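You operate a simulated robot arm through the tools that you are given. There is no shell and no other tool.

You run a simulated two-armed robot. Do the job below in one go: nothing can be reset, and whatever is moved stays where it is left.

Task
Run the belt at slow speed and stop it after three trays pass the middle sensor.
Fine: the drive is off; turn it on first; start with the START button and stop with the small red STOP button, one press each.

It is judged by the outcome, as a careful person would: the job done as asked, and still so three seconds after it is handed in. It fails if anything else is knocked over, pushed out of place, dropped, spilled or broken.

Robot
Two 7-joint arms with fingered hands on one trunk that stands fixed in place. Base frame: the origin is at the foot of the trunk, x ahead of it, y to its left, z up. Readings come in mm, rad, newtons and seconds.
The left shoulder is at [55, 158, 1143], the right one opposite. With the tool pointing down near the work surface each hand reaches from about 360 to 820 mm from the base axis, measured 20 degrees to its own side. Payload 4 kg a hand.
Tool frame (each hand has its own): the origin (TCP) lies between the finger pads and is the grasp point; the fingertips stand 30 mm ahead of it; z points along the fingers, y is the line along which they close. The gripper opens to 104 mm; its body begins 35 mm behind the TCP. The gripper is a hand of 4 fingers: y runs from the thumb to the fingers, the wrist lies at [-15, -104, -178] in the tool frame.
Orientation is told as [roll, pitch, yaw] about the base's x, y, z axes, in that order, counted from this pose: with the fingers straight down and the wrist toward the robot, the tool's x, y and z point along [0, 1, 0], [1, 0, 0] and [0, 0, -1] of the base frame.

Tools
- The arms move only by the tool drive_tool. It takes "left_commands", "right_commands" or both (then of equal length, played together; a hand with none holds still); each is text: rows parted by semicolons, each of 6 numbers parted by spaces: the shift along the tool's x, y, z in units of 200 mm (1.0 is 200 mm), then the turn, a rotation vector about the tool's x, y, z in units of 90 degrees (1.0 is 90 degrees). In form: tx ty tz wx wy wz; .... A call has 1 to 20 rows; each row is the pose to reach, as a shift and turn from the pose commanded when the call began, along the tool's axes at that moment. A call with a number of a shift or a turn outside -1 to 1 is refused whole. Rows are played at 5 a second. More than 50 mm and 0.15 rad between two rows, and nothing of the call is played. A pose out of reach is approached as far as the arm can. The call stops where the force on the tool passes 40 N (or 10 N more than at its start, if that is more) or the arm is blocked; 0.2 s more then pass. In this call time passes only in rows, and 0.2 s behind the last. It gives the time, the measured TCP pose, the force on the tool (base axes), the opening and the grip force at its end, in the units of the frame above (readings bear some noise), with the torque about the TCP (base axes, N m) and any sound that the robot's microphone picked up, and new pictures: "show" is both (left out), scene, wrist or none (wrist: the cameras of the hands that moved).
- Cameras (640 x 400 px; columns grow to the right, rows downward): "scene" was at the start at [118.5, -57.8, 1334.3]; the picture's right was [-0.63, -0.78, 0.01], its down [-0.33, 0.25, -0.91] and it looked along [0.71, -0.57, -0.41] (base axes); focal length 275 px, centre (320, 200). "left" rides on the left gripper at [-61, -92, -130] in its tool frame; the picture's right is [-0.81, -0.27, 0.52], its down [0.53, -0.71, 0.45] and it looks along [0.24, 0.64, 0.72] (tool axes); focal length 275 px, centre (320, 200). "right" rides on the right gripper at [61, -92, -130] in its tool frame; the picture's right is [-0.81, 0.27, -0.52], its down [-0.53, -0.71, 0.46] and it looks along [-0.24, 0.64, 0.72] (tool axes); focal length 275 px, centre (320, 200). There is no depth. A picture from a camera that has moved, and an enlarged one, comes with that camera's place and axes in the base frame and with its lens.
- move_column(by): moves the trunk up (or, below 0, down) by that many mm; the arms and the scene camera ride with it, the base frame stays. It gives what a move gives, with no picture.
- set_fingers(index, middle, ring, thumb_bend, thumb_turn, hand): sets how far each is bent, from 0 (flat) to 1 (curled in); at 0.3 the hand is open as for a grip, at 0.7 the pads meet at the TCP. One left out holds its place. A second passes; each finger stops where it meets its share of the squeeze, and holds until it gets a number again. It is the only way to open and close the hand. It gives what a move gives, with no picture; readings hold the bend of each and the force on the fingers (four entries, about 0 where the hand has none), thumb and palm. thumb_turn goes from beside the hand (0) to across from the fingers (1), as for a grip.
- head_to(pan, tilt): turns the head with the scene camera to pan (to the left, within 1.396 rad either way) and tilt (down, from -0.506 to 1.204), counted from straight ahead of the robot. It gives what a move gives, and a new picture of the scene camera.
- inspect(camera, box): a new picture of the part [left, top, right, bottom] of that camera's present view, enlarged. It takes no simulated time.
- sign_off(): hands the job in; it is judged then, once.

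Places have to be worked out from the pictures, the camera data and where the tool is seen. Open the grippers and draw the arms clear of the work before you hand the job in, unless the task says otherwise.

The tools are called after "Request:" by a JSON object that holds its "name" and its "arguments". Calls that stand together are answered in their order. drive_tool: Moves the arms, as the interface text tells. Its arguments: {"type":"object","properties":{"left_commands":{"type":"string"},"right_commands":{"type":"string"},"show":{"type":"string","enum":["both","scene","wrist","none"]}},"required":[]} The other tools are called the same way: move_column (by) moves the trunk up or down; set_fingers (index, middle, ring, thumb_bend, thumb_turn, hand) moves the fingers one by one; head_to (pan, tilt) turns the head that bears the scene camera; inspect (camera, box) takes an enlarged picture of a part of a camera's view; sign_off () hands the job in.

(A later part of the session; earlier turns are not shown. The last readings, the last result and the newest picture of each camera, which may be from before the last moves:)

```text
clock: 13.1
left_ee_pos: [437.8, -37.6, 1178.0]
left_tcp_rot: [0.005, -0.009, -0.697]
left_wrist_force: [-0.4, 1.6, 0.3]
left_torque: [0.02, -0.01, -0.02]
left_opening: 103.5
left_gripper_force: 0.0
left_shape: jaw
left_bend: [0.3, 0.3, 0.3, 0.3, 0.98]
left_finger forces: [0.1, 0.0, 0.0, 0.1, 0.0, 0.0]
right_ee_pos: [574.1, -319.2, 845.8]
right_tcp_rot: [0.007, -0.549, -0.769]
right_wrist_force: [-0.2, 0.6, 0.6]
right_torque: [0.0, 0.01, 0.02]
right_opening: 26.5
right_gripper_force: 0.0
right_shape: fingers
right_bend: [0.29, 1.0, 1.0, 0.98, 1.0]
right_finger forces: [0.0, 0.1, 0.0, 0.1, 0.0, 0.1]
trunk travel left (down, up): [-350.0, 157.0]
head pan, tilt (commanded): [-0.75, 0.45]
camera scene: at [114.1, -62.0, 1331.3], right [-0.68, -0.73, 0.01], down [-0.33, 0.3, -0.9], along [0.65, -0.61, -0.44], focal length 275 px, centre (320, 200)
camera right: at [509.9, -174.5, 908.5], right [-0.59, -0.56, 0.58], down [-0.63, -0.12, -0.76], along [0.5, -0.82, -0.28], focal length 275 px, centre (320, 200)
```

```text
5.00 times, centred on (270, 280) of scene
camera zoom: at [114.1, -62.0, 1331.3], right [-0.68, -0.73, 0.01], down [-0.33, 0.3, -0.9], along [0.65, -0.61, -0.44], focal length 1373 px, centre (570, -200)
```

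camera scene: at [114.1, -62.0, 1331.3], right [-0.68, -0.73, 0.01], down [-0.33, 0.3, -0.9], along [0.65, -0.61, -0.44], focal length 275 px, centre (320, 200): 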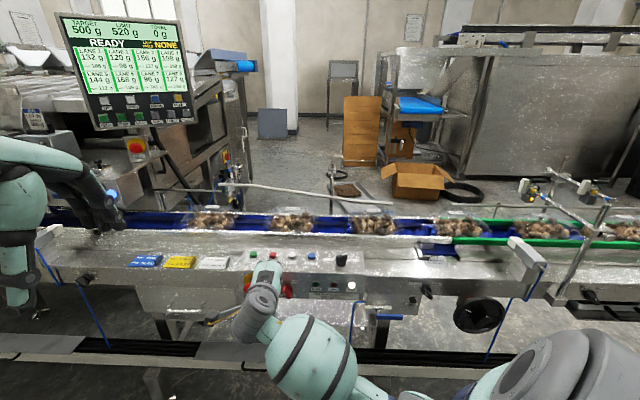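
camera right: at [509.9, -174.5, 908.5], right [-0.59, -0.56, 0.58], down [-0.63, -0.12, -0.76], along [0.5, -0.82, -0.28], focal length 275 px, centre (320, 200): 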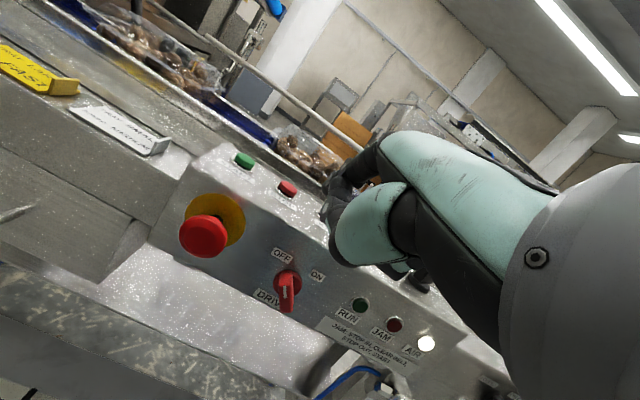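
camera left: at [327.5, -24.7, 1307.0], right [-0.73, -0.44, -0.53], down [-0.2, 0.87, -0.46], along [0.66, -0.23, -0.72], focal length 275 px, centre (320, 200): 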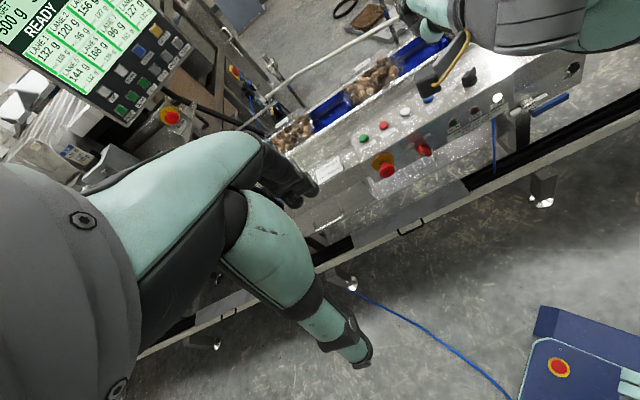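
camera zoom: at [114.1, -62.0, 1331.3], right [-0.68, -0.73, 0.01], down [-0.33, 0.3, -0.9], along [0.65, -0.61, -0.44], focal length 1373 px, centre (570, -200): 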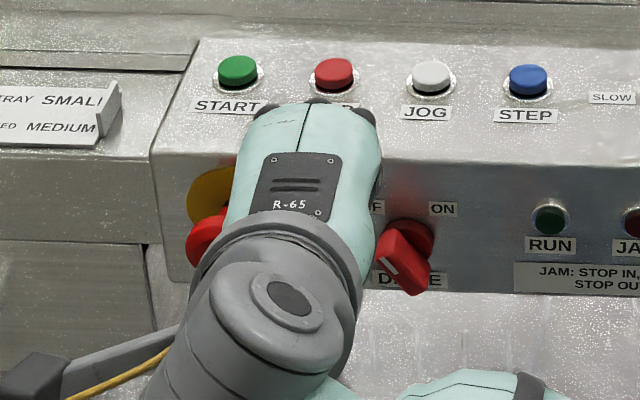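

Tip estimate agrees with the left view (tip near (626,-360,855)). I'll lower it to beside the handle's upper-left end, about 38 mm upstream of the switch axis and clear of the e-stop.

Request:
{"name": "drive_tool", "arguments": {"right_commands": "-0.002 -0.054 0.1325 0 0 0; -0.004 -0.108 0.265 0 0 0; -0.006 -0.162 0.3975 0 0 0; -0.0085 -0.216 0.53 0 0 0", "show": "both"}}

Request:
{"name": "inspect", "arguments": {"camera": "left", "box": [340, 80, 480, 200]}}

Request:
{"name": "inspect", "arguments": {"camera": "right", "box": [240, 120, 420, 290]}}

```text
clock: 14.1
left_ee_pos: [437.9, -37.0, 1178.6]
left_tcp_rot: [0.008, -0.008, -0.697]
left_wrist_force: [0.3, 1.2, 0.7]
left_torque: [0.04, -0.01, 0.0]
left_opening: 104.0
left_gripper_force: 0.2
left_shape: jaw
left_bend: [0.3, 0.3, 0.3, 0.3, 0.98]
left_finger forces: [0.0, 0.0, 0.0, 0.0, 0.0, 0.0]
right_ee_pos: [586.7, -332.4, 731.0]
right_tcp_rot: [0.009, -0.549, -0.769]
right_wrist_force: [-0.4, -0.1, 0.2]
right_torque: [-0.04, 0.0, 0.05]
right_opening: 26.7
right_gripper_force: 0.1
right_shape: fingers
right_bend: [0.29, 1.0, 1.0, 0.98, 1.0]
right_finger forces: [0.0, 0.0, 0.0, 0.0, 0.1, 0.0]
trunk travel left (down, up): [-350.0, 157.0]
head pan, tilt (commanded): [-0.75, 0.45]
camera scene: at [114.1, -62.5, 1331.2], right [-0.68, -0.73, 0.01], down [-0.33, 0.3, -0.9], along [0.65, -0.61, -0.44], focal length 275 px, centre (320, 200)
camera right: at [522.0, -188.1, 793.6], right [-0.59, -0.56, 0.58], down [-0.63, -0.12, -0.76], along [0.5, -0.82, -0.29], focal length 275 px, centre (320, 200)
```

scene: 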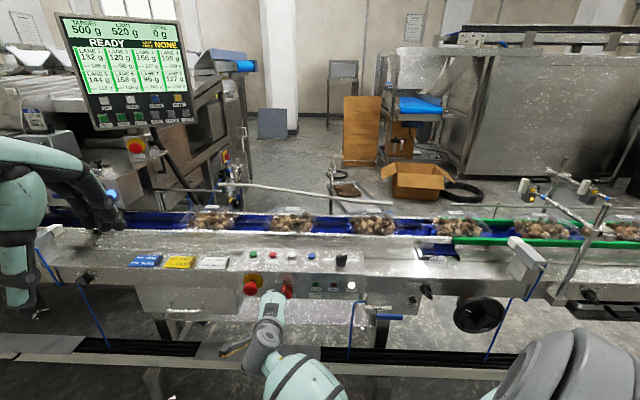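
right: 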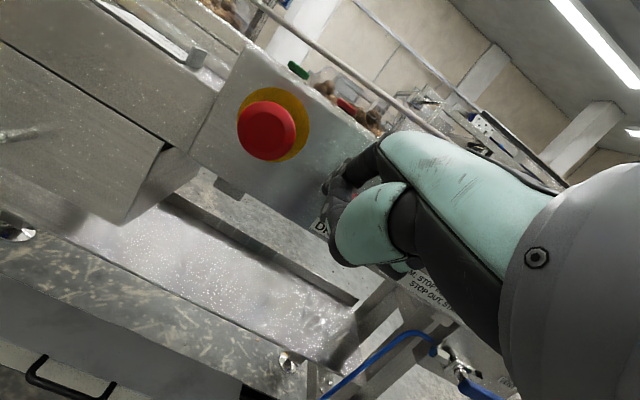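

```text
3.33 times, centred on (410, 140) of left
camera zoom: at [327.4, -25.0, 1307.1], right [-0.72, -0.44, -0.53], down [-0.2, 0.87, -0.46], along [0.66, -0.23, -0.72], focal length 918 px, centre (20, 400)
```

zoom: 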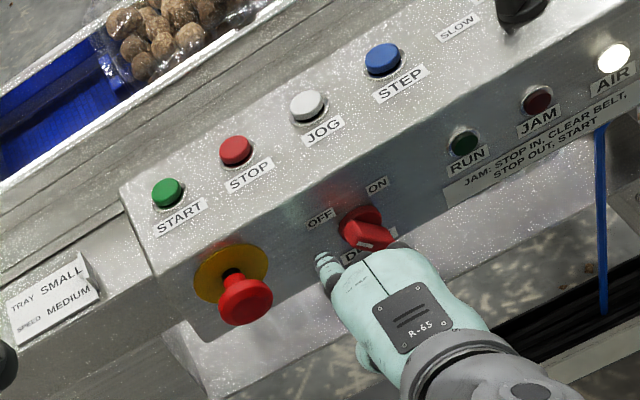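

```text
2.35 times, centred on (330, 205) of right
camera zoom: at [522.0, -188.1, 793.6], right [-0.59, -0.56, 0.58], down [-0.63, -0.12, -0.76], along [0.5, -0.82, -0.29], focal length 648 px, centre (296, 188)
```

zoom: 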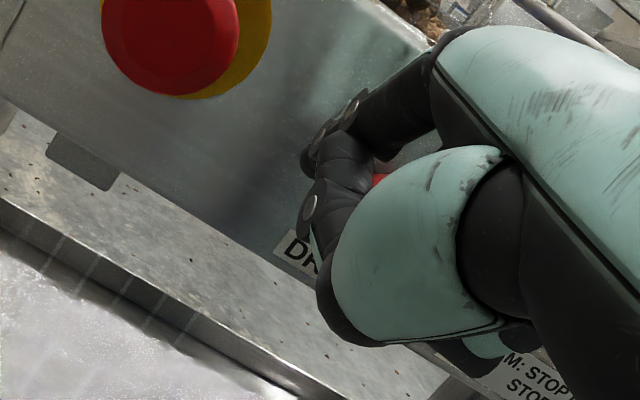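

The left camera clearly shows the finger beside the switch. Zooming closer for the relative position.

Request:
{"name": "inspect", "arguments": {"camera": "left", "box": [410, 130, 470, 175]}}

Request:
{"name": "inspect", "arguments": {"camera": "scene", "box": [235, 260, 315, 320]}}

Request:
{"name": "inspect", "arguments": {"camera": "left", "box": [330, 130, 380, 190]}}

```text
8.89 times, centred on (440, 152) of left
camera zoom: at [327.4, -25.0, 1307.1], right [-0.72, -0.44, -0.53], down [-0.2, 0.87, -0.46], along [0.66, -0.23, -0.72], focal length 2447 px, centre (-747, 622)
```

zoom: 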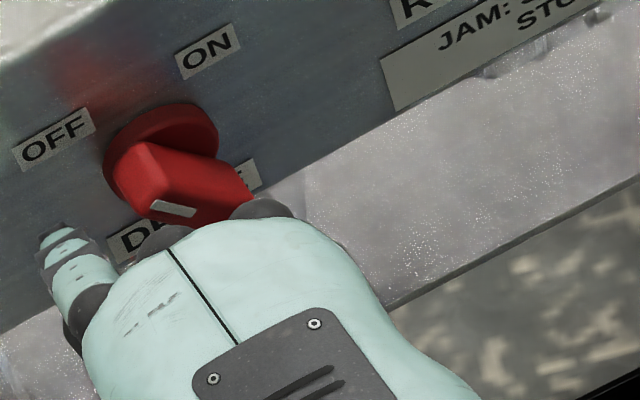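

```text
6.67 times, centred on (275, 290) of scene
camera zoom: at [114.1, -62.5, 1331.2], right [-0.68, -0.73, 0.01], down [-0.33, 0.3, -0.9], along [0.65, -0.61, -0.44], focal length 1831 px, centre (620, -400)
```

zoom: 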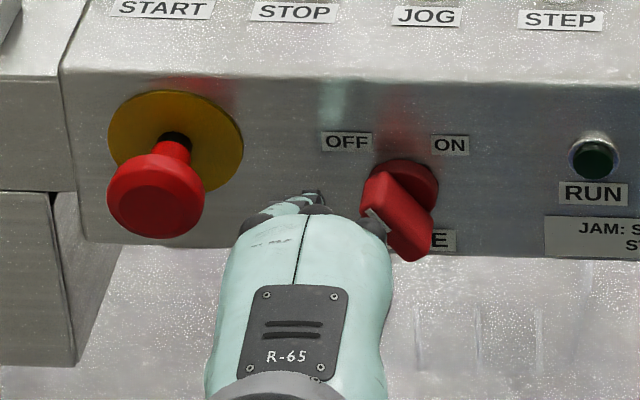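

```text
6.67 times, centred on (355, 160) of left
camera zoom: at [327.4, -25.0, 1307.1], right [-0.72, -0.44, -0.53], down [-0.2, 0.87, -0.46], along [0.66, -0.23, -0.72], focal length 1835 px, centre (87, 467)
```

zoom: 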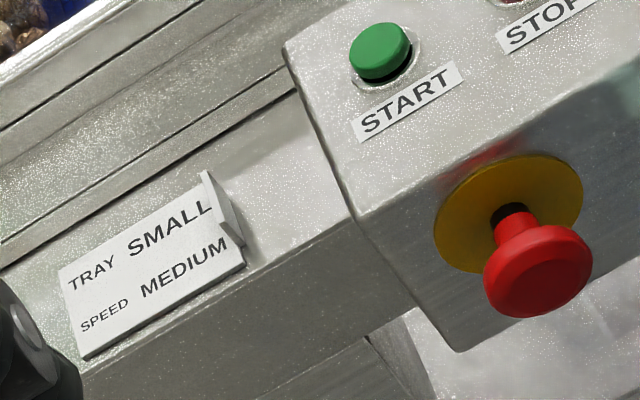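

Fingertip confirmed at about (637,-373,742), roughly 37 mm upstream of the switch axis and at mid-handle depth. I'll push it downstream (tool -x) about 33 mm to swing the handle toward ON.

Request:
{"name": "drive_tool", "arguments": {"right_commands": "-0.03 0 0 0 0 0; -0.06 0 0 0 0 0; -0.09 0 0 0 0 0; -0.12 0 0 0 0 0; -0.145 0 0 0 0 0; -0.165 0 0 0 0 0", "show": "none"}}

Request:
{"name": "inspect", "arguments": {"camera": "left", "box": [410, 120, 480, 175]}}

Request:
{"name": "inspect", "arguments": {"camera": "scene", "box": [235, 260, 315, 320]}}

```text
clock: 15.5
left_ee_pos: [438.2, -38.2, 1179.7]
left_tcp_rot: [0.007, -0.009, -0.697]
left_wrist_force: [-0.2, -1.0, -0.3]
left_torque: [-0.01, 0.01, -0.01]
left_opening: 104.0
left_gripper_force: 0.1
left_shape: jaw
left_bend: [0.3, 0.3, 0.3, 0.3, 0.98]
left_finger forces: [0.0, 0.0, 0.0, 0.0, 0.0, 0.0]
right_ee_pos: [563.7, -355.7, 730.6]
right_tcp_rot: [0.008, -0.548, -0.767]
right_wrist_force: [1.8, 2.9, 1.5]
right_torque: [-0.09, -0.02, 0.18]
right_opening: 27.0
right_gripper_force: 2.3
right_shape: fingers
right_bend: [0.29, 1.0, 1.0, 0.98, 1.0]
right_finger forces: [3.4, 0.1, 0.0, 0.1, 0.0, 0.1]
trunk travel left (down, up): [-350.0, 157.0]
head pan, tilt (commanded): [-0.75, 0.45]
```

```text
7.27 times, centred on (445, 148) of left
camera zoom: at [327.3, -24.5, 1307.2], right [-0.72, -0.45, -0.53], down [-0.2, 0.87, -0.46], along [0.66, -0.23, -0.72], focal length 2002 px, centre (-589, 582)
```

zoom: 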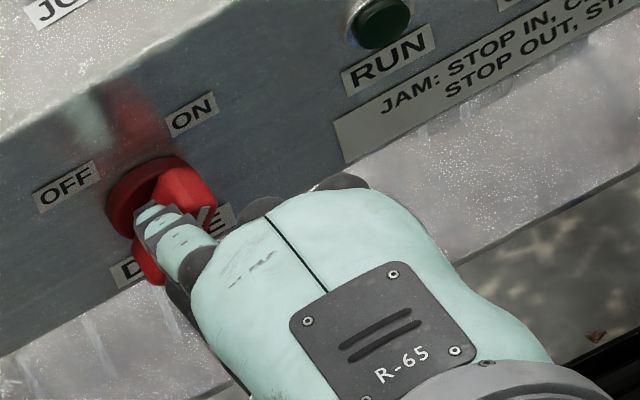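

```text
6.67 times, centred on (275, 290) of scene
camera zoom: at [113.9, -62.1, 1331.3], right [-0.68, -0.73, 0.01], down [-0.33, 0.3, -0.9], along [0.65, -0.61, -0.44], focal length 1831 px, centre (620, -400)
```

zoom: 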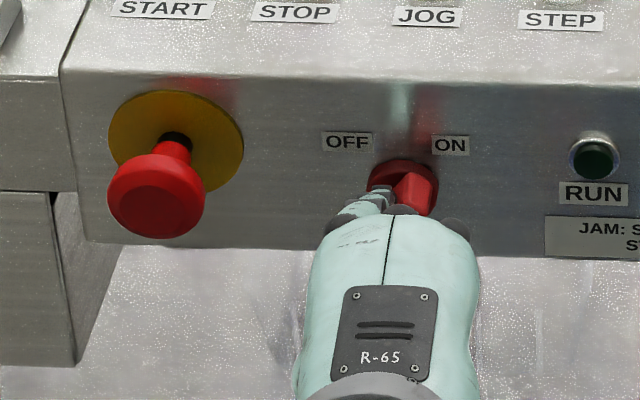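

The handle has swung past vertical toward ON with only ~3 N. I'll push a bit further until it seats.

Request:
{"name": "drive_tool", "arguments": {"right_commands": "-0.015 0 0 0 0 0; -0.03 0 0 0 0 0; -0.045 0 0 0 0 0", "show": "none"}}

Request:
{"name": "inspect", "arguments": {"camera": "left", "box": [410, 120, 480, 175]}}

Request:
{"name": "inspect", "arguments": {"camera": "scene", "box": [235, 260, 315, 320]}}

```text
clock: 16.3
left_ee_pos: [439.7, -35.9, 1178.6]
left_tcp_rot: [0.008, -0.008, -0.698]
left_wrist_force: [0.3, -0.1, 0.6]
left_torque: [0.0, 0.01, 0.02]
left_opening: 103.7
left_gripper_force: 0.0
left_shape: jaw
left_bend: [0.3, 0.3, 0.3, 0.3, 0.98]
left_finger forces: [0.1, 0.0, 0.0, 0.0, 0.1, 0.0]
right_ee_pos: [557.6, -361.1, 732.4]
right_tcp_rot: [0.012, -0.549, -0.768]
right_wrist_force: [7.1, 8.2, 3.0]
right_torque: [-0.22, -0.04, 0.74]
right_opening: 27.6
right_gripper_force: 5.4
right_shape: fingers
right_bend: [0.28, 1.0, 1.0, 0.98, 1.0]
right_finger forces: [11.0, 0.1, 0.0, 0.0, 0.0, 0.1]
trunk travel left (down, up): [-350.0, 157.0]
head pan, tilt (commanded): [-0.75, 0.45]
```

```text
7.27 times, centred on (445, 148) of left
camera zoom: at [327.7, -23.7, 1307.1], right [-0.72, -0.45, -0.53], down [-0.2, 0.87, -0.46], along [0.66, -0.23, -0.72], focal length 2002 px, centre (-589, 582)
```

zoom: 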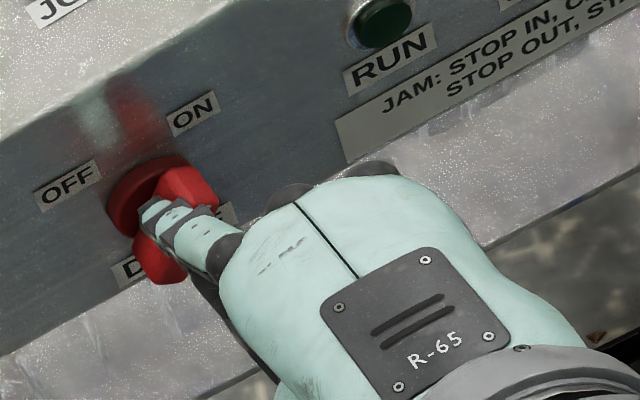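

```text
6.67 times, centred on (275, 290) of scene
camera zoom: at [114.5, -61.2, 1331.3], right [-0.68, -0.73, 0.01], down [-0.33, 0.3, -0.9], along [0.65, -0.61, -0.44], focal length 1831 px, centre (620, -400)
```

zoom: 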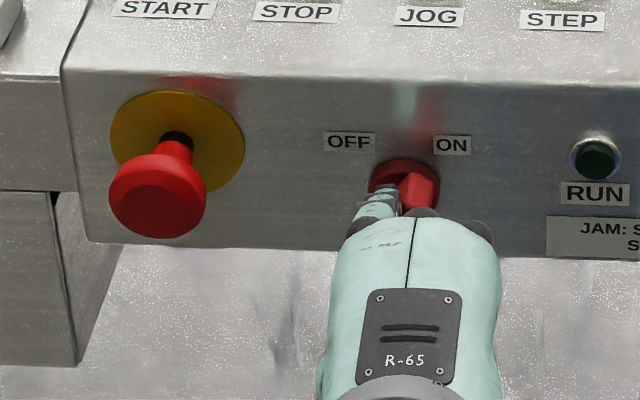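

Force rose to 11 N with the handle no longer moving, so it is at its ON stop. I'll back the finger off upstream and rise, then check the handle.

Request:
{"name": "drive_tool", "arguments": {"right_commands": "0.05 0 0 0 0 0; 0.12 0 -0.02 0 0 0; 0.18 0 -0.1 0 0 0; 0.2 0.05 -0.25 0 0 0; 0.2 0.1 -0.42 0 0 0; 0.2 0.15 -0.6 0 0 0", "show": "wrist"}}

Request:
{"name": "inspect", "arguments": {"camera": "left", "box": [370, 100, 500, 195]}}

Request:
{"name": "inspect", "arguments": {"camera": "scene", "box": [220, 240, 380, 330]}}

```text
clock: 17.5
left_ee_pos: [421.6, -37.8, 1188.1]
left_tcp_rot: [0.018, -0.022, -0.697]
left_wrist_force: [-0.4, 0.8, -0.9]
left_torque: [0.02, -0.03, 0.01]
left_opening: 104.0
left_gripper_force: 0.1
left_shape: jaw
left_bend: [0.3, 0.3, 0.3, 0.3, 0.98]
left_finger forces: [0.1, 0.0, 0.0, 0.1, 0.0, 0.0]
right_ee_pos: [536.4, -382.9, 813.9]
right_tcp_rot: [-0.171, -0.632, -0.687]
right_wrist_force: [-0.2, -0.7, 0.0]
right_torque: [-0.04, 0.01, 0.03]
right_opening: 27.1
right_gripper_force: 0.1
right_shape: fingers
right_bend: [0.29, 1.0, 1.0, 0.98, 1.0]
right_finger forces: [0.0, 0.0, 0.1, 0.0, 0.0, 0.0]
trunk travel left (down, up): [-350.0, 157.0]
head pan, tilt (commanded): [-0.75, 0.45]
stopped in row 6 (right hand): the arm was blocked; the commanded pose is now the measured one
camera right: at [476.9, -227.6, 854.3], right [-0.57, -0.45, 0.69], down [-0.66, -0.23, -0.71], along [0.48, -0.86, -0.16], focal length 275 px, centre (320, 200)
```

right: 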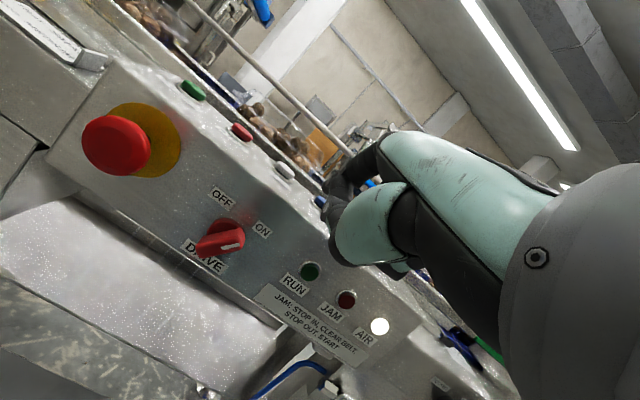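

```text
4.21 times, centred on (435, 148) of left
camera zoom: at [308.0, -25.0, 1314.9], right [-0.72, -0.44, -0.54], down [-0.19, 0.87, -0.46], along [0.67, -0.23, -0.71], focal length 1159 px, centre (-164, 421)
```

zoom: 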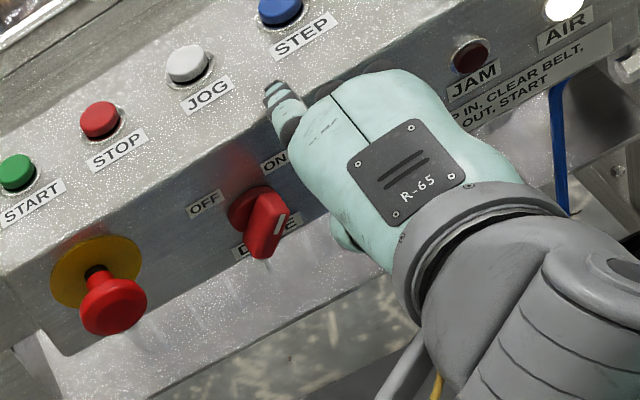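

```text
4.00 times, centred on (300, 285) of scene
camera zoom: at [111.5, -62.7, 1334.6], right [-0.68, -0.73, 0.01], down [-0.33, 0.3, -0.9], along [0.65, -0.61, -0.44], focal length 1099 px, centre (400, -140)
```

zoom: 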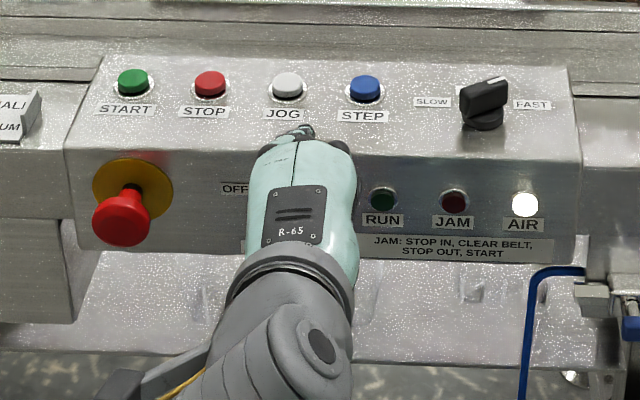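

The switch now points to ON. The arm reported being blocked on the way up, though, so I'll look at the whole arm before moving again.

Request:
{"name": "inspect", "arguments": {"camera": "scene", "box": [0, 0, 640, 400]}}

Request:
{"name": "inspect", "arguments": {"camera": "left", "box": [0, 0, 640, 400]}}

Request:
{"name": "head_to", "arguments": {"pan": -0.75, "tilt": 0.95}}

```text
1.00 times, centred on (320, 200) of scene (not enlarged: the box is as wide or as high as the picture)
camera zoom: at [111.5, -62.7, 1334.6], right [-0.68, -0.73, 0.01], down [-0.33, 0.3, -0.9], along [0.65, -0.61, -0.44], focal length 275 px, centre (320, 200)
```

zoom: 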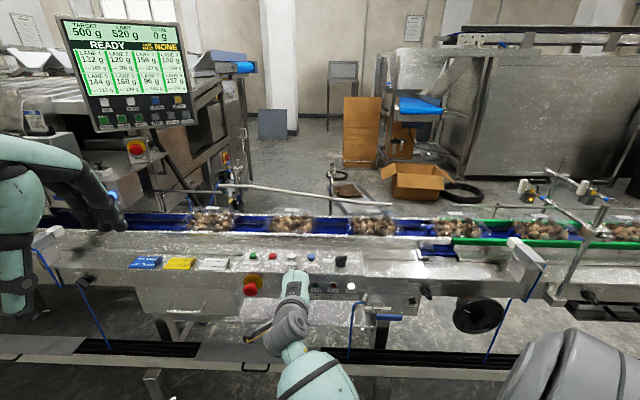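

```text
1.00 times, centred on (320, 200) of left (not enlarged: the box is as wide or as high as the picture)
camera zoom: at [308.0, -25.0, 1314.9], right [-0.72, -0.44, -0.54], down [-0.19, 0.87, -0.46], along [0.67, -0.23, -0.71], focal length 275 px, centre (320, 200)
```

zoom: 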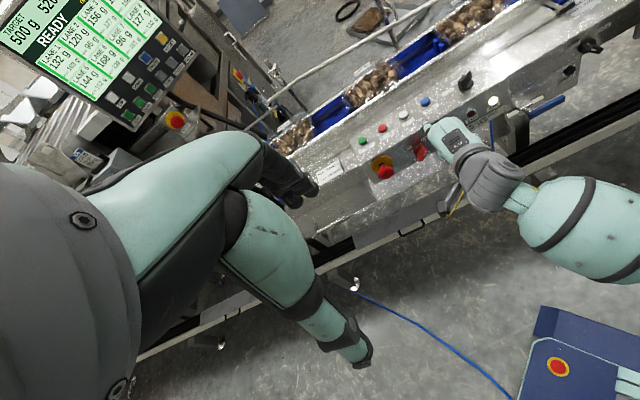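

```text
clock: 18.5
left_ee_pos: [423.3, -38.0, 1184.5]
left_tcp_rot: [0.016, -0.02, -0.696]
left_wrist_force: [0.4, 0.8, -0.1]
left_torque: [-0.02, -0.01, 0.0]
left_opening: 103.6
left_gripper_force: 0.2
left_shape: jaw
left_bend: [0.3, 0.3, 0.3, 0.3, 0.98]
left_finger forces: [0.1, 0.0, 0.1, 0.0, 0.1, 0.1]
right_ee_pos: [538.6, -379.6, 811.1]
right_tcp_rot: [-0.171, -0.63, -0.683]
right_wrist_force: [0.0, -0.5, 0.3]
right_torque: [0.01, 0.03, 0.01]
right_opening: 27.0
right_gripper_force: 0.0
right_shape: fingers
right_bend: [0.29, 1.0, 1.0, 0.98, 1.0]
right_finger forces: [0.0, 0.1, 0.0, 0.1, 0.0, 0.0]
trunk travel left (down, up): [-350.0, 157.0]
head pan, tilt (commanded): [-0.75, 0.949]
camera scene: at [99.0, -49.6, 1290.8], right [-0.68, -0.73, 0.01], down [-0.6, 0.55, -0.57], along [0.42, -0.4, -0.82], focal length 275 px, centre (320, 200)
```

scene: 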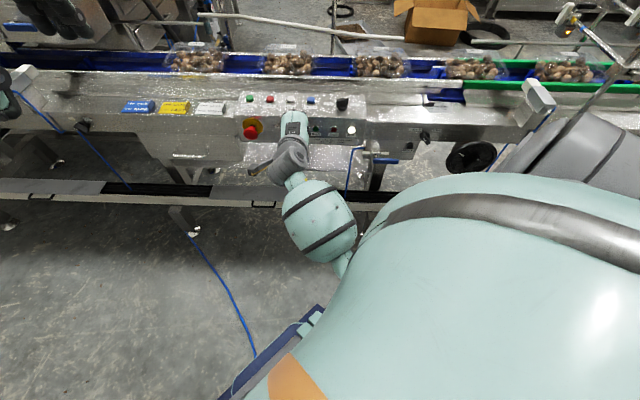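

The arm's elbow is low and close to the trunk, likely self-blocking. While still, I'll take close looks at the speed knob and the switch from both cameras.

Request:
{"name": "inspect", "arguments": {"camera": "scene", "box": [310, 80, 370, 140]}}

Request:
{"name": "inspect", "arguments": {"camera": "left", "box": [440, 60, 510, 120]}}

Request:
{"name": "inspect", "arguments": {"camera": "left", "box": [380, 120, 450, 180]}}

```text
6.67 times, centred on (340, 110) of scene
camera zoom: at [99.0, -49.6, 1290.8], right [-0.68, -0.73, 0.01], down [-0.6, 0.55, -0.57], along [0.42, -0.4, -0.82], focal length 1831 px, centre (187, 800)
```

zoom: 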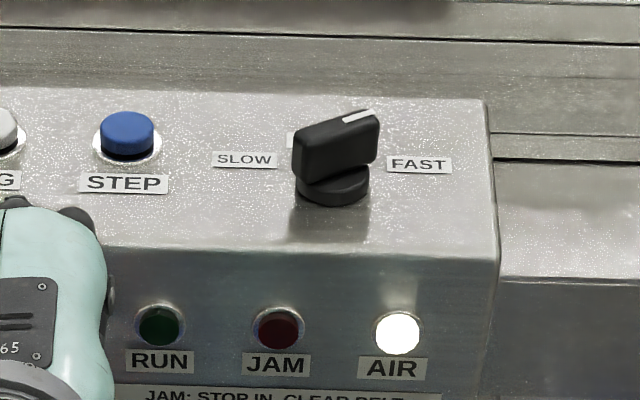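

```text
6.67 times, centred on (475, 90) of left
camera zoom: at [311.2, -25.0, 1312.3], right [-0.72, -0.44, -0.54], down [-0.19, 0.87, -0.46], along [0.67, -0.23, -0.71], focal length 1835 px, centre (-713, 933)
```

zoom: 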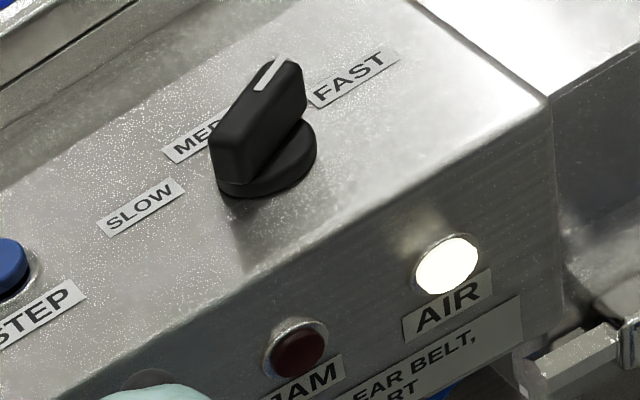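

```text
6.67 times, centred on (415, 150) of left
camera zoom: at [311.2, -25.0, 1312.3], right [-0.72, -0.44, -0.54], down [-0.19, 0.87, -0.46], along [0.67, -0.23, -0.71], focal length 1835 px, centre (-313, 533)
```

zoom: 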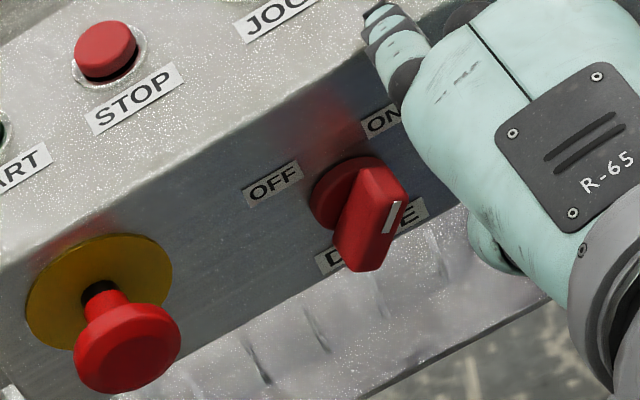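

DRIVE now reads ON. The speed knob's pointer is at FAST, so it must turn counter-clockwise to SLOW. I'll measure the panel slope from button ring ellipses.

Request:
{"name": "inspect", "arguments": {"camera": "left", "box": [355, 110, 400, 140]}}

Request:
{"name": "inspect", "arguments": {"camera": "scene", "box": [255, 80, 300, 120]}}

Request:
{"name": "inspect", "arguments": {"camera": "right", "box": [30, 50, 150, 180]}}

```text
13.33 times, centred on (378, 125) of left
camera zoom: at [311.2, -25.0, 1312.3], right [-0.72, -0.44, -0.54], down [-0.19, 0.87, -0.46], along [0.67, -0.23, -0.71], focal length 3670 px, centre (-447, 1200)
```

zoom: 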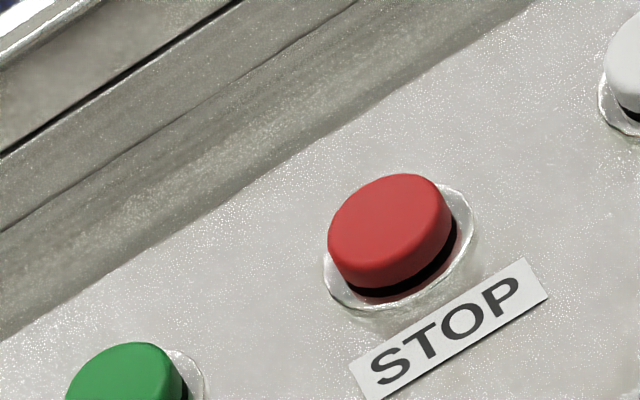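

```text
10.00 times, centred on (278, 100) of scene
camera zoom: at [99.0, -49.6, 1290.8], right [-0.68, -0.73, 0.01], down [-0.6, 0.55, -0.57], along [0.42, -0.4, -0.82], focal length 2746 px, centre (745, 1200)
```

zoom: 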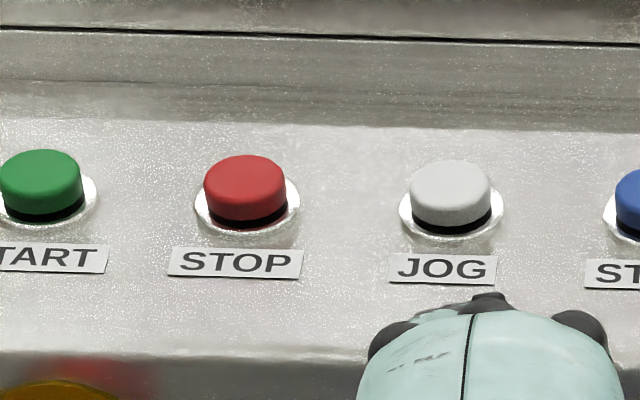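

```text
3.08 times, centred on (90, 115) of right
camera zoom: at [478.4, -225.5, 851.1], right [-0.57, -0.45, 0.69], down [-0.67, -0.23, -0.71], along [0.48, -0.86, -0.17], focal length 847 px, centre (1028, 462)
```

zoom: 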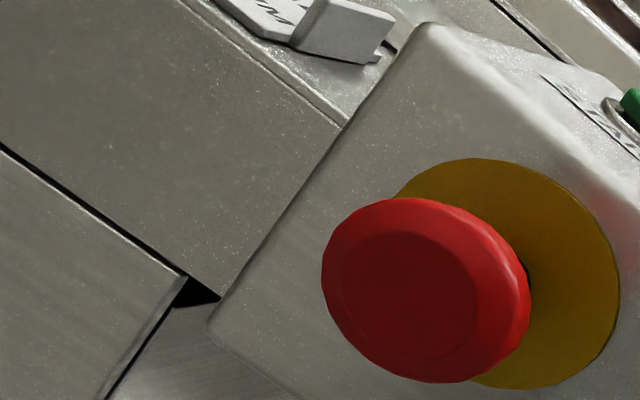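

The rings show the panel top is nearly level (~6° slope), so a vertical finger suits it; the knob axis is near (544,-550) with handle top at z≈827. First I need to see where the arm is touching something, so I'll look down at the elbow.

Request:
{"name": "head_to", "arguments": {"pan": -0.3, "tilt": 1.2}}

Request:
{"name": "head_to", "arguments": {"pan": -1.2, "tilt": 1.1}}

```text
clock: 19.4
left_ee_pos: [423.7, -36.6, 1185.2]
left_tcp_rot: [0.018, -0.021, -0.696]
left_wrist_force: [0.7, -0.6, 0.7]
left_torque: [0.03, -0.01, -0.01]
left_opening: 104.0
left_gripper_force: 0.1
left_shape: jaw
left_bend: [0.3, 0.3, 0.3, 0.3, 0.98]
left_finger forces: [0.0, 0.1, 0.0, 0.0, 0.0, 0.0]
right_ee_pos: [536.7, -380.1, 810.1]
right_tcp_rot: [-0.171, -0.626, -0.685]
right_wrist_force: [0.1, -0.4, -0.2]
right_torque: [-0.01, -0.01, -0.03]
right_opening: 27.2
right_gripper_force: 0.2
right_shape: fingers
right_bend: [0.29, 1.0, 1.0, 0.98, 1.0]
right_finger forces: [0.1, 0.0, 0.1, 0.0, 0.0, 0.0]
trunk travel left (down, up): [-350.0, 157.0]
head pan, tilt (commanded): [-0.3, 1.201]
camera scene: at [98.8, -16.5, 1274.6], right [-0.3, -0.96, 0.0], down [-0.89, 0.28, -0.35], along [0.33, -0.11, -0.94], focal length 275 px, centre (320, 200)
```

scene: 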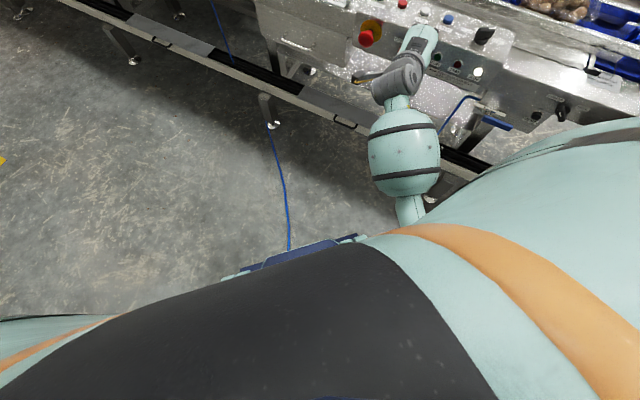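

```text
clock: 20.6
left_ee_pos: [423.5, -37.6, 1185.3]
left_tcp_rot: [0.017, -0.019, -0.697]
left_wrist_force: [0.1, -0.2, -0.4]
left_torque: [0.0, -0.01, 0.01]
left_opening: 104.1
left_gripper_force: 0.1
left_shape: jaw
left_bend: [0.3, 0.3, 0.3, 0.3, 0.98]
left_finger forces: [0.0, 0.0, 0.0, 0.1, 0.0, 0.0]
right_ee_pos: [536.7, -380.6, 810.5]
right_tcp_rot: [-0.172, -0.627, -0.685]
right_wrist_force: [0.1, -0.4, 0.3]
right_torque: [0.01, -0.03, -0.03]
right_opening: 27.2
right_gripper_force: 0.1
right_shape: fingers
right_bend: [0.29, 1.0, 1.0, 0.98, 1.0]
right_finger forces: [0.1, 0.0, 0.0, 0.0, 0.0, 0.0]
trunk travel left (down, up): [-350.0, 157.0]
head pan, tilt (commanded): [-1.201, 1.1]
camera scene: at [68.3, -58.8, 1280.9], right [-0.93, -0.36, 0.01], down [-0.33, 0.83, -0.45], along [0.15, -0.42, -0.89], focal length 275 px, centre (320, 200)
```

scene: 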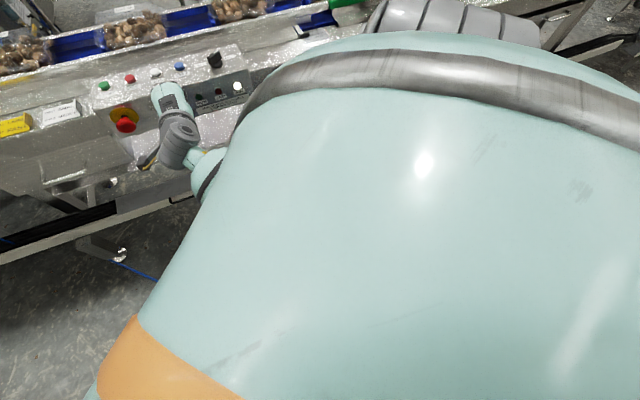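

The forearm seems folded close to the torso; moving the hand outward over the right side of the panel should free it. I'll rise, straighten the tool to vertical, and go to a hover above and right of the speed knob.

Request:
{"name": "drive_tool", "arguments": {"right_commands": "-0.014 0.059 -0.08 0.0447 0.0095 0.003; -0.028 0.117 -0.16 0.0895 0.019 0.006; -0.1356 0.1544 -0.1559 0.1342 0.0286 0.009; -0.2432 0.1918 -0.1518 0.1789 0.0381 0.012; -0.3508 0.2292 -0.1477 0.2237 0.0476 0.0151; -0.4584 0.2666 -0.1436 0.2684 0.0571 0.0181; -0.566 0.304 -0.1395 0.3131 0.0666 0.0211; -0.6736 0.3414 -0.1354 0.3578 0.0762 0.0241; -0.7815 0.3785 -0.131 0.4026 0.0857 0.0271", "show": "wrist"}}

Request:
{"name": "head_to", "arguments": {"pan": -0.8, "tilt": 0.6}}

```text
clock: 21.4
left_ee_pos: [407.0, -36.2, 1190.8]
left_tcp_rot: [0.028, -0.03, -0.699]
left_wrist_force: [0.7, 0.3, 0.0]
left_torque: [-0.01, 0.03, 0.02]
left_opening: 104.0
left_gripper_force: 0.1
left_shape: jaw
left_bend: [0.3, 0.3, 0.3, 0.3, 0.98]
left_finger forces: [0.0, 0.0, 0.1, 0.0, 0.1, 0.1]
right_ee_pos: [474.9, -409.2, 804.5]
right_tcp_rot: [-0.23, -0.369, -0.688]
right_wrist_force: [-0.6, -0.2, -0.7]
right_torque: [0.01, 0.01, 0.0]
right_opening: 27.1
right_gripper_force: 0.2
right_shape: fingers
right_bend: [0.29, 1.0, 1.0, 0.98, 1.0]
right_finger forces: [0.0, 0.0, 0.0, 0.0, 0.0, 0.0]
trunk travel left (down, up): [-350.0, 157.0]
head pan, tilt (commanded): [-1.201, 1.1]
stopped in row 3 (right hand): the arm was blocked; the commanded pose is now the measured one
camera right: at [433.5, -259.8, 876.3], right [-0.42, -0.52, 0.74], down [-0.82, -0.13, -0.56], along [0.39, -0.84, -0.37], focal length 275 px, centre (320, 200)
```

right: 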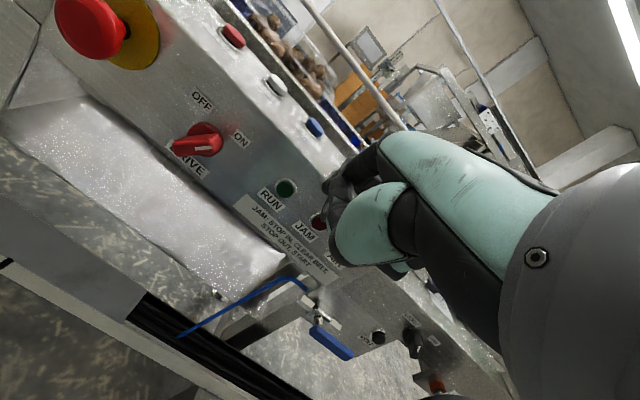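

```text
clock: 22.3
left_ee_pos: [409.9, -36.7, 1191.0]
left_tcp_rot: [0.024, -0.03, -0.697]
left_wrist_force: [-0.1, -0.7, -0.5]
left_torque: [0.03, 0.01, 0.0]
left_opening: 104.0
left_gripper_force: 0.0
left_shape: jaw
left_bend: [0.3, 0.3, 0.3, 0.3, 0.98]
left_finger forces: [0.1, 0.0, 0.0, 0.0, 0.1, 0.0]
right_ee_pos: [477.3, -407.9, 802.3]
right_tcp_rot: [-0.233, -0.364, -0.687]
right_wrist_force: [0.2, -0.3, 0.1]
right_torque: [-0.02, 0.01, 0.01]
right_opening: 27.1
right_gripper_force: 0.1
right_shape: fingers
right_bend: [0.29, 1.0, 1.0, 0.98, 1.0]
right_finger forces: [0.1, 0.0, 0.0, 0.0, 0.1, 0.0]
trunk travel left (down, up): [-350.0, 157.0]
head pan, tilt (commanded): [-0.799, 0.6]
camera scene: at [107.8, -63.4, 1319.2], right [-0.72, -0.7, 0.01], down [-0.4, 0.41, -0.82], along [0.57, -0.59, -0.57], focal length 275 px, centre (320, 200)
```

scene: 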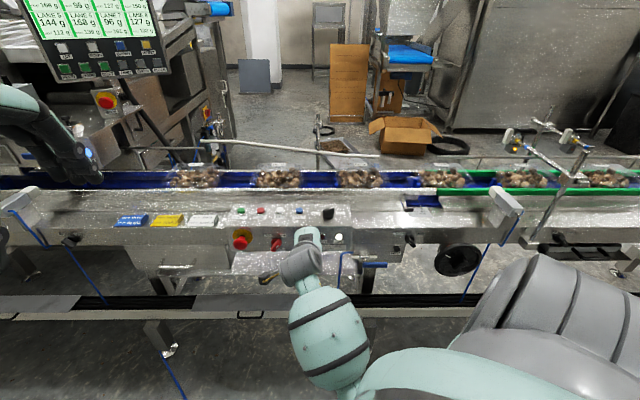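

The arm is still being blocked while trying to rise, and the trunk leans back slightly. I'll view the left camera's full picture and zoom on the elbow region to find the contact.

Request:
{"name": "inspect", "arguments": {"camera": "left", "box": [0, 0, 640, 400]}}

Request:
{"name": "inspect", "arguments": {"camera": "scene", "box": [220, 220, 500, 400]}}

```text
1.00 times, centred on (320, 200) of left (not enlarged: the box is as wide or as high as the picture)
camera zoom: at [295.5, -24.9, 1316.0], right [-0.71, -0.44, -0.55], down [-0.19, 0.87, -0.46], along [0.68, -0.23, -0.7], focal length 275 px, centre (320, 200)
```

zoom: 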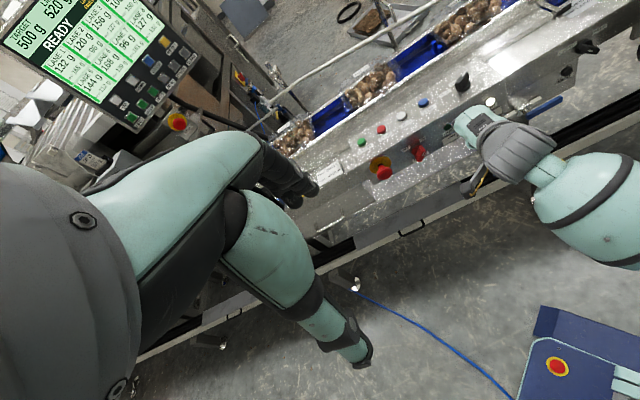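

```text
2.22 times, centred on (360, 310) of scene
camera zoom: at [107.8, -63.4, 1319.2], right [-0.72, -0.7, 0.01], down [-0.4, 0.41, -0.82], along [0.57, -0.59, -0.57], focal length 610 px, centre (231, -44)
```

zoom: 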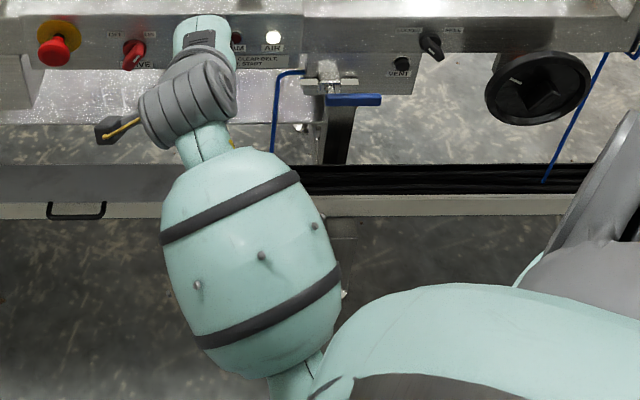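

It looks like the elbow has folded against the chest. Raising the trunk lifts both arms clear and lets the arm work more extended, so I'll raise it 60 mm first and check readings.

Request:
{"name": "move_column", "arguments": {"by": 60}}

Request:
{"name": "inspect", "arguments": {"camera": "scene", "box": [0, 0, 640, 400]}}

Request:
{"name": "inspect", "arguments": {"camera": "left", "box": [320, 40, 640, 240]}}

```text
clock: 23.3
left_ee_pos: [409.5, -37.6, 1249.2]
left_tcp_rot: [0.023, -0.027, -0.697]
left_wrist_force: [0.7, 1.0, 0.2]
left_torque: [-0.02, 0.03, 0.01]
left_opening: 104.3
left_gripper_force: 0.1
left_shape: jaw
left_bend: [0.3, 0.3, 0.3, 0.3, 0.98]
left_finger forces: [0.0, 0.0, 0.1, 0.0, 0.1, 0.0]
right_ee_pos: [470.4, -408.1, 852.8]
right_tcp_rot: [-0.246, -0.349, -0.68]
right_wrist_force: [-0.1, -0.2, -0.5]
right_torque: [-0.01, 0.04, 0.0]
right_opening: 27.0
right_gripper_force: 0.0
right_shape: fingers
right_bend: [0.29, 1.0, 1.0, 0.98, 1.0]
right_finger forces: [0.1, 0.0, 0.0, 0.0, 0.1, 0.0]
trunk travel left (down, up): [-410.0, 97.0]
head pan, tilt (commanded): [-0.799, 0.6]
```

```text
1.00 times, centred on (320, 200) of scene (not enlarged: the box is as wide or as high as the picture)
camera zoom: at [109.1, -63.4, 1378.0], right [-0.72, -0.7, 0.01], down [-0.41, 0.41, -0.82], along [0.57, -0.59, -0.57], focal length 275 px, centre (320, 200)
```

zoom: 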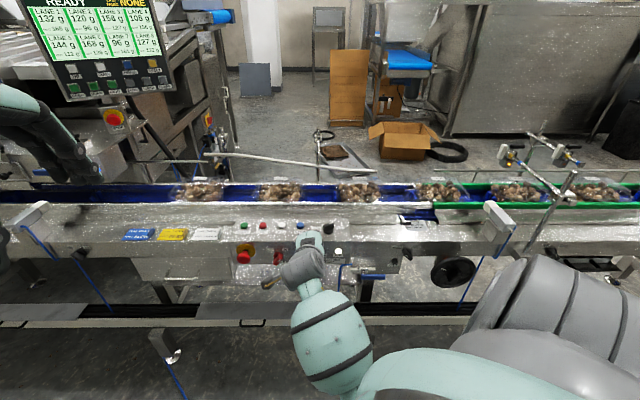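

```text
2.00 times, centred on (480, 140) of left
camera zoom: at [296.0, -24.9, 1374.5], right [-0.71, -0.44, -0.54], down [-0.19, 0.87, -0.46], along [0.68, -0.23, -0.7], focal length 551 px, centre (0, 320)
```

zoom: 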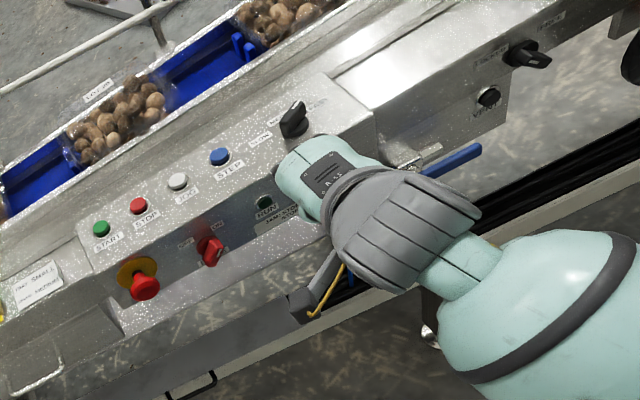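

The elbow is folded down against the torso. I'll raise the trunk the rest of the way so the hand is well above the panel, then reach outward to the right to unfold the arm.

Request:
{"name": "move_column", "arguments": {"by": 95}}

```text
clock: 24.6
left_ee_pos: [409.6, -35.9, 1343.8]
left_tcp_rot: [0.025, -0.029, -0.697]
left_wrist_force: [0.0, -0.3, 0.3]
left_torque: [0.03, 0.0, -0.03]
left_opening: 103.9
left_gripper_force: 0.0
left_shape: jaw
left_bend: [0.3, 0.3, 0.3, 0.3, 0.98]
left_finger forces: [0.1, 0.1, 0.0, 0.0, 0.0, 0.1]
right_ee_pos: [470.6, -409.1, 949.6]
right_tcp_rot: [-0.247, -0.349, -0.681]
right_wrist_force: [0.0, 0.9, -0.6]
right_torque: [0.01, 0.04, 0.03]
right_opening: 26.7
right_gripper_force: 0.1
right_shape: fingers
right_bend: [0.29, 1.0, 1.0, 0.98, 1.0]
right_finger forces: [0.1, 0.0, 0.0, 0.0, 0.0, 0.1]
trunk travel left (down, up): [-505.0, 2.0]
head pan, tilt (commanded): [-0.799, 0.6]
```

Now the hand is at z≈950 with room below. I'll extend it forward and to the right, away from the torso, keeping orientation.

Request:
{"name": "drive_tool", "arguments": {"right_commands": "-0.0289 0.1127 0.0606 0 0 0; -0.0578 0.2254 0.1212 0 0 0; -0.0867 0.3381 0.1818 0 0 0; -0.1156 0.4508 0.2424 0 0 0; -0.1445 0.5635 0.303 0 0 0", "show": "both"}}

```text
clock: 25.8
left_ee_pos: [411.3, -37.2, 1343.1]
left_tcp_rot: [0.026, -0.027, -0.697]
left_wrist_force: [0.4, -0.6, -0.3]
left_torque: [0.02, -0.03, 0.01]
left_opening: 103.9
left_gripper_force: 0.1
left_shape: jaw
left_bend: [0.3, 0.3, 0.3, 0.3, 0.98]
left_finger forces: [0.1, 0.1, 0.1, 0.0, 0.0, 0.1]
right_ee_pos: [539.9, -518.9, 938.3]
right_tcp_rot: [-0.246, -0.348, -0.682]
right_wrist_force: [0.2, 0.2, -0.2]
right_torque: [0.02, 0.0, 0.01]
right_opening: 27.2
right_gripper_force: 0.1
right_shape: fingers
right_bend: [0.29, 1.0, 1.0, 0.98, 1.0]
right_finger forces: [0.0, 0.0, 0.0, 0.0, 0.1, 0.0]
trunk travel left (down, up): [-505.0, 2.0]
head pan, tilt (commanded): [-0.799, 0.6]
camera scene: at [111.0, -64.0, 1472.8], right [-0.72, -0.7, 0.01], down [-0.41, 0.41, -0.82], along [0.57, -0.59, -0.57], focal length 275 px, centre (320, 200)
camera right: at [500.5, -369.3, 1010.3], right [-0.4, -0.53, 0.75], down [-0.83, -0.13, -0.54], along [0.38, -0.84, -0.38], focal length 275 px, centre (320, 200)
```

scene: 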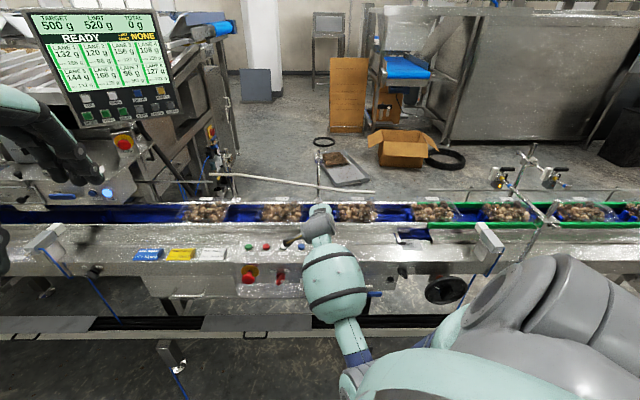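
right: 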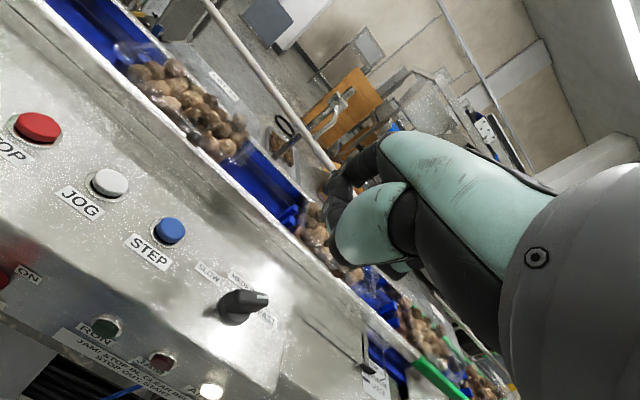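

Unblocked now. I'll stow the thumb beside the hand for clearance over the knob, then bring the tool vertical and hover to the right-front of the speed knob.

Request:
{"name": "set_fingers", "arguments": {"hand": "right", "thumb_turn": 0, "thumb_bend": 1}}

Request:
{"name": "drive_tool", "arguments": {"right_commands": "-0.04 -0.0746 0.0381 0.0457 0.0287 0.0075; -0.08 -0.1492 0.0762 0.0914 0.0575 0.015; -0.12 -0.2238 0.1143 0.1371 0.0862 0.0224; -0.16 -0.2984 0.1524 0.1828 0.115 0.0299; -0.2 -0.373 0.1905 0.2285 0.1437 0.0374", "show": "both"}}

```text
clock: 26.8
left_ee_pos: [409.2, -37.9, 1343.3]
left_tcp_rot: [0.025, -0.03, -0.697]
left_wrist_force: [0.3, -0.7, -0.1]
left_torque: [-0.01, 0.03, -0.01]
left_opening: 104.1
left_gripper_force: 0.1
left_shape: jaw
left_bend: [0.3, 0.3, 0.3, 0.3, 0.98]
left_finger forces: [0.0, 0.0, 0.0, 0.1, 0.0, 0.0]
right_ee_pos: [540.3, -517.6, 938.1]
right_tcp_rot: [-0.245, -0.351, -0.679]
right_wrist_force: [0.5, 0.1, 0.5]
right_torque: [-0.01, 0.02, 0.0]
right_opening: 52.6
right_gripper_force: 0.0
right_shape: fingers
right_bend: [0.3, 1.0, 1.0, 1.0, 0.0]
right_finger forces: [0.0, 0.0, 0.0, 0.0, 0.0, 0.0]
trunk travel left (down, up): [-505.0, 2.0]
head pan, tilt (commanded): [-0.799, 0.6]
```

```text
clock: 28.0
left_ee_pos: [409.1, -36.3, 1343.1]
left_tcp_rot: [0.026, -0.028, -0.697]
left_wrist_force: [-0.4, 0.3, 0.5]
left_torque: [0.0, -0.01, 0.01]
left_opening: 104.1
left_gripper_force: 0.0
left_shape: jaw
left_bend: [0.3, 0.3, 0.3, 0.3, 0.98]
left_finger forces: [0.1, 0.0, 0.0, 0.0, 0.0, 0.1]
right_ee_pos: [461.3, -519.9, 887.1]
right_tcp_rot: [0.001, 0.0, -0.784]
right_wrist_force: [-0.2, -0.4, 0.6]
right_torque: [-0.02, -0.05, -0.01]
right_opening: 52.5
right_gripper_force: 0.2
right_shape: fingers
right_bend: [0.3, 1.0, 1.0, 1.0, 0.0]
right_finger forces: [0.1, 0.0, 0.0, 0.0, 0.1, 0.0]
trunk travel left (down, up): [-505.0, 2.0]
head pan, tilt (commanded): [-0.799, 0.6]
camera scene: at [109.6, -63.8, 1472.9], right [-0.72, -0.7, 0.01], down [-0.4, 0.41, -0.82], along [0.57, -0.59, -0.57], focal length 275 px, centre (320, 200)
camera right: at [438.5, -411.2, 1016.8], right [-0.38, -0.77, 0.52], down [-0.88, 0.13, -0.46], along [0.28, -0.63, -0.72], focal length 275 px, centre (320, 200)
```

scene: 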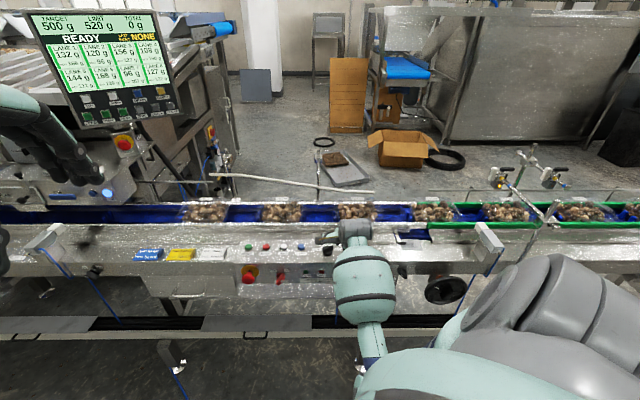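
right: 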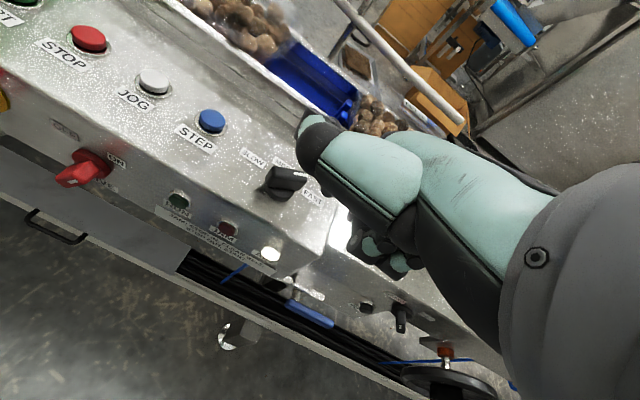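

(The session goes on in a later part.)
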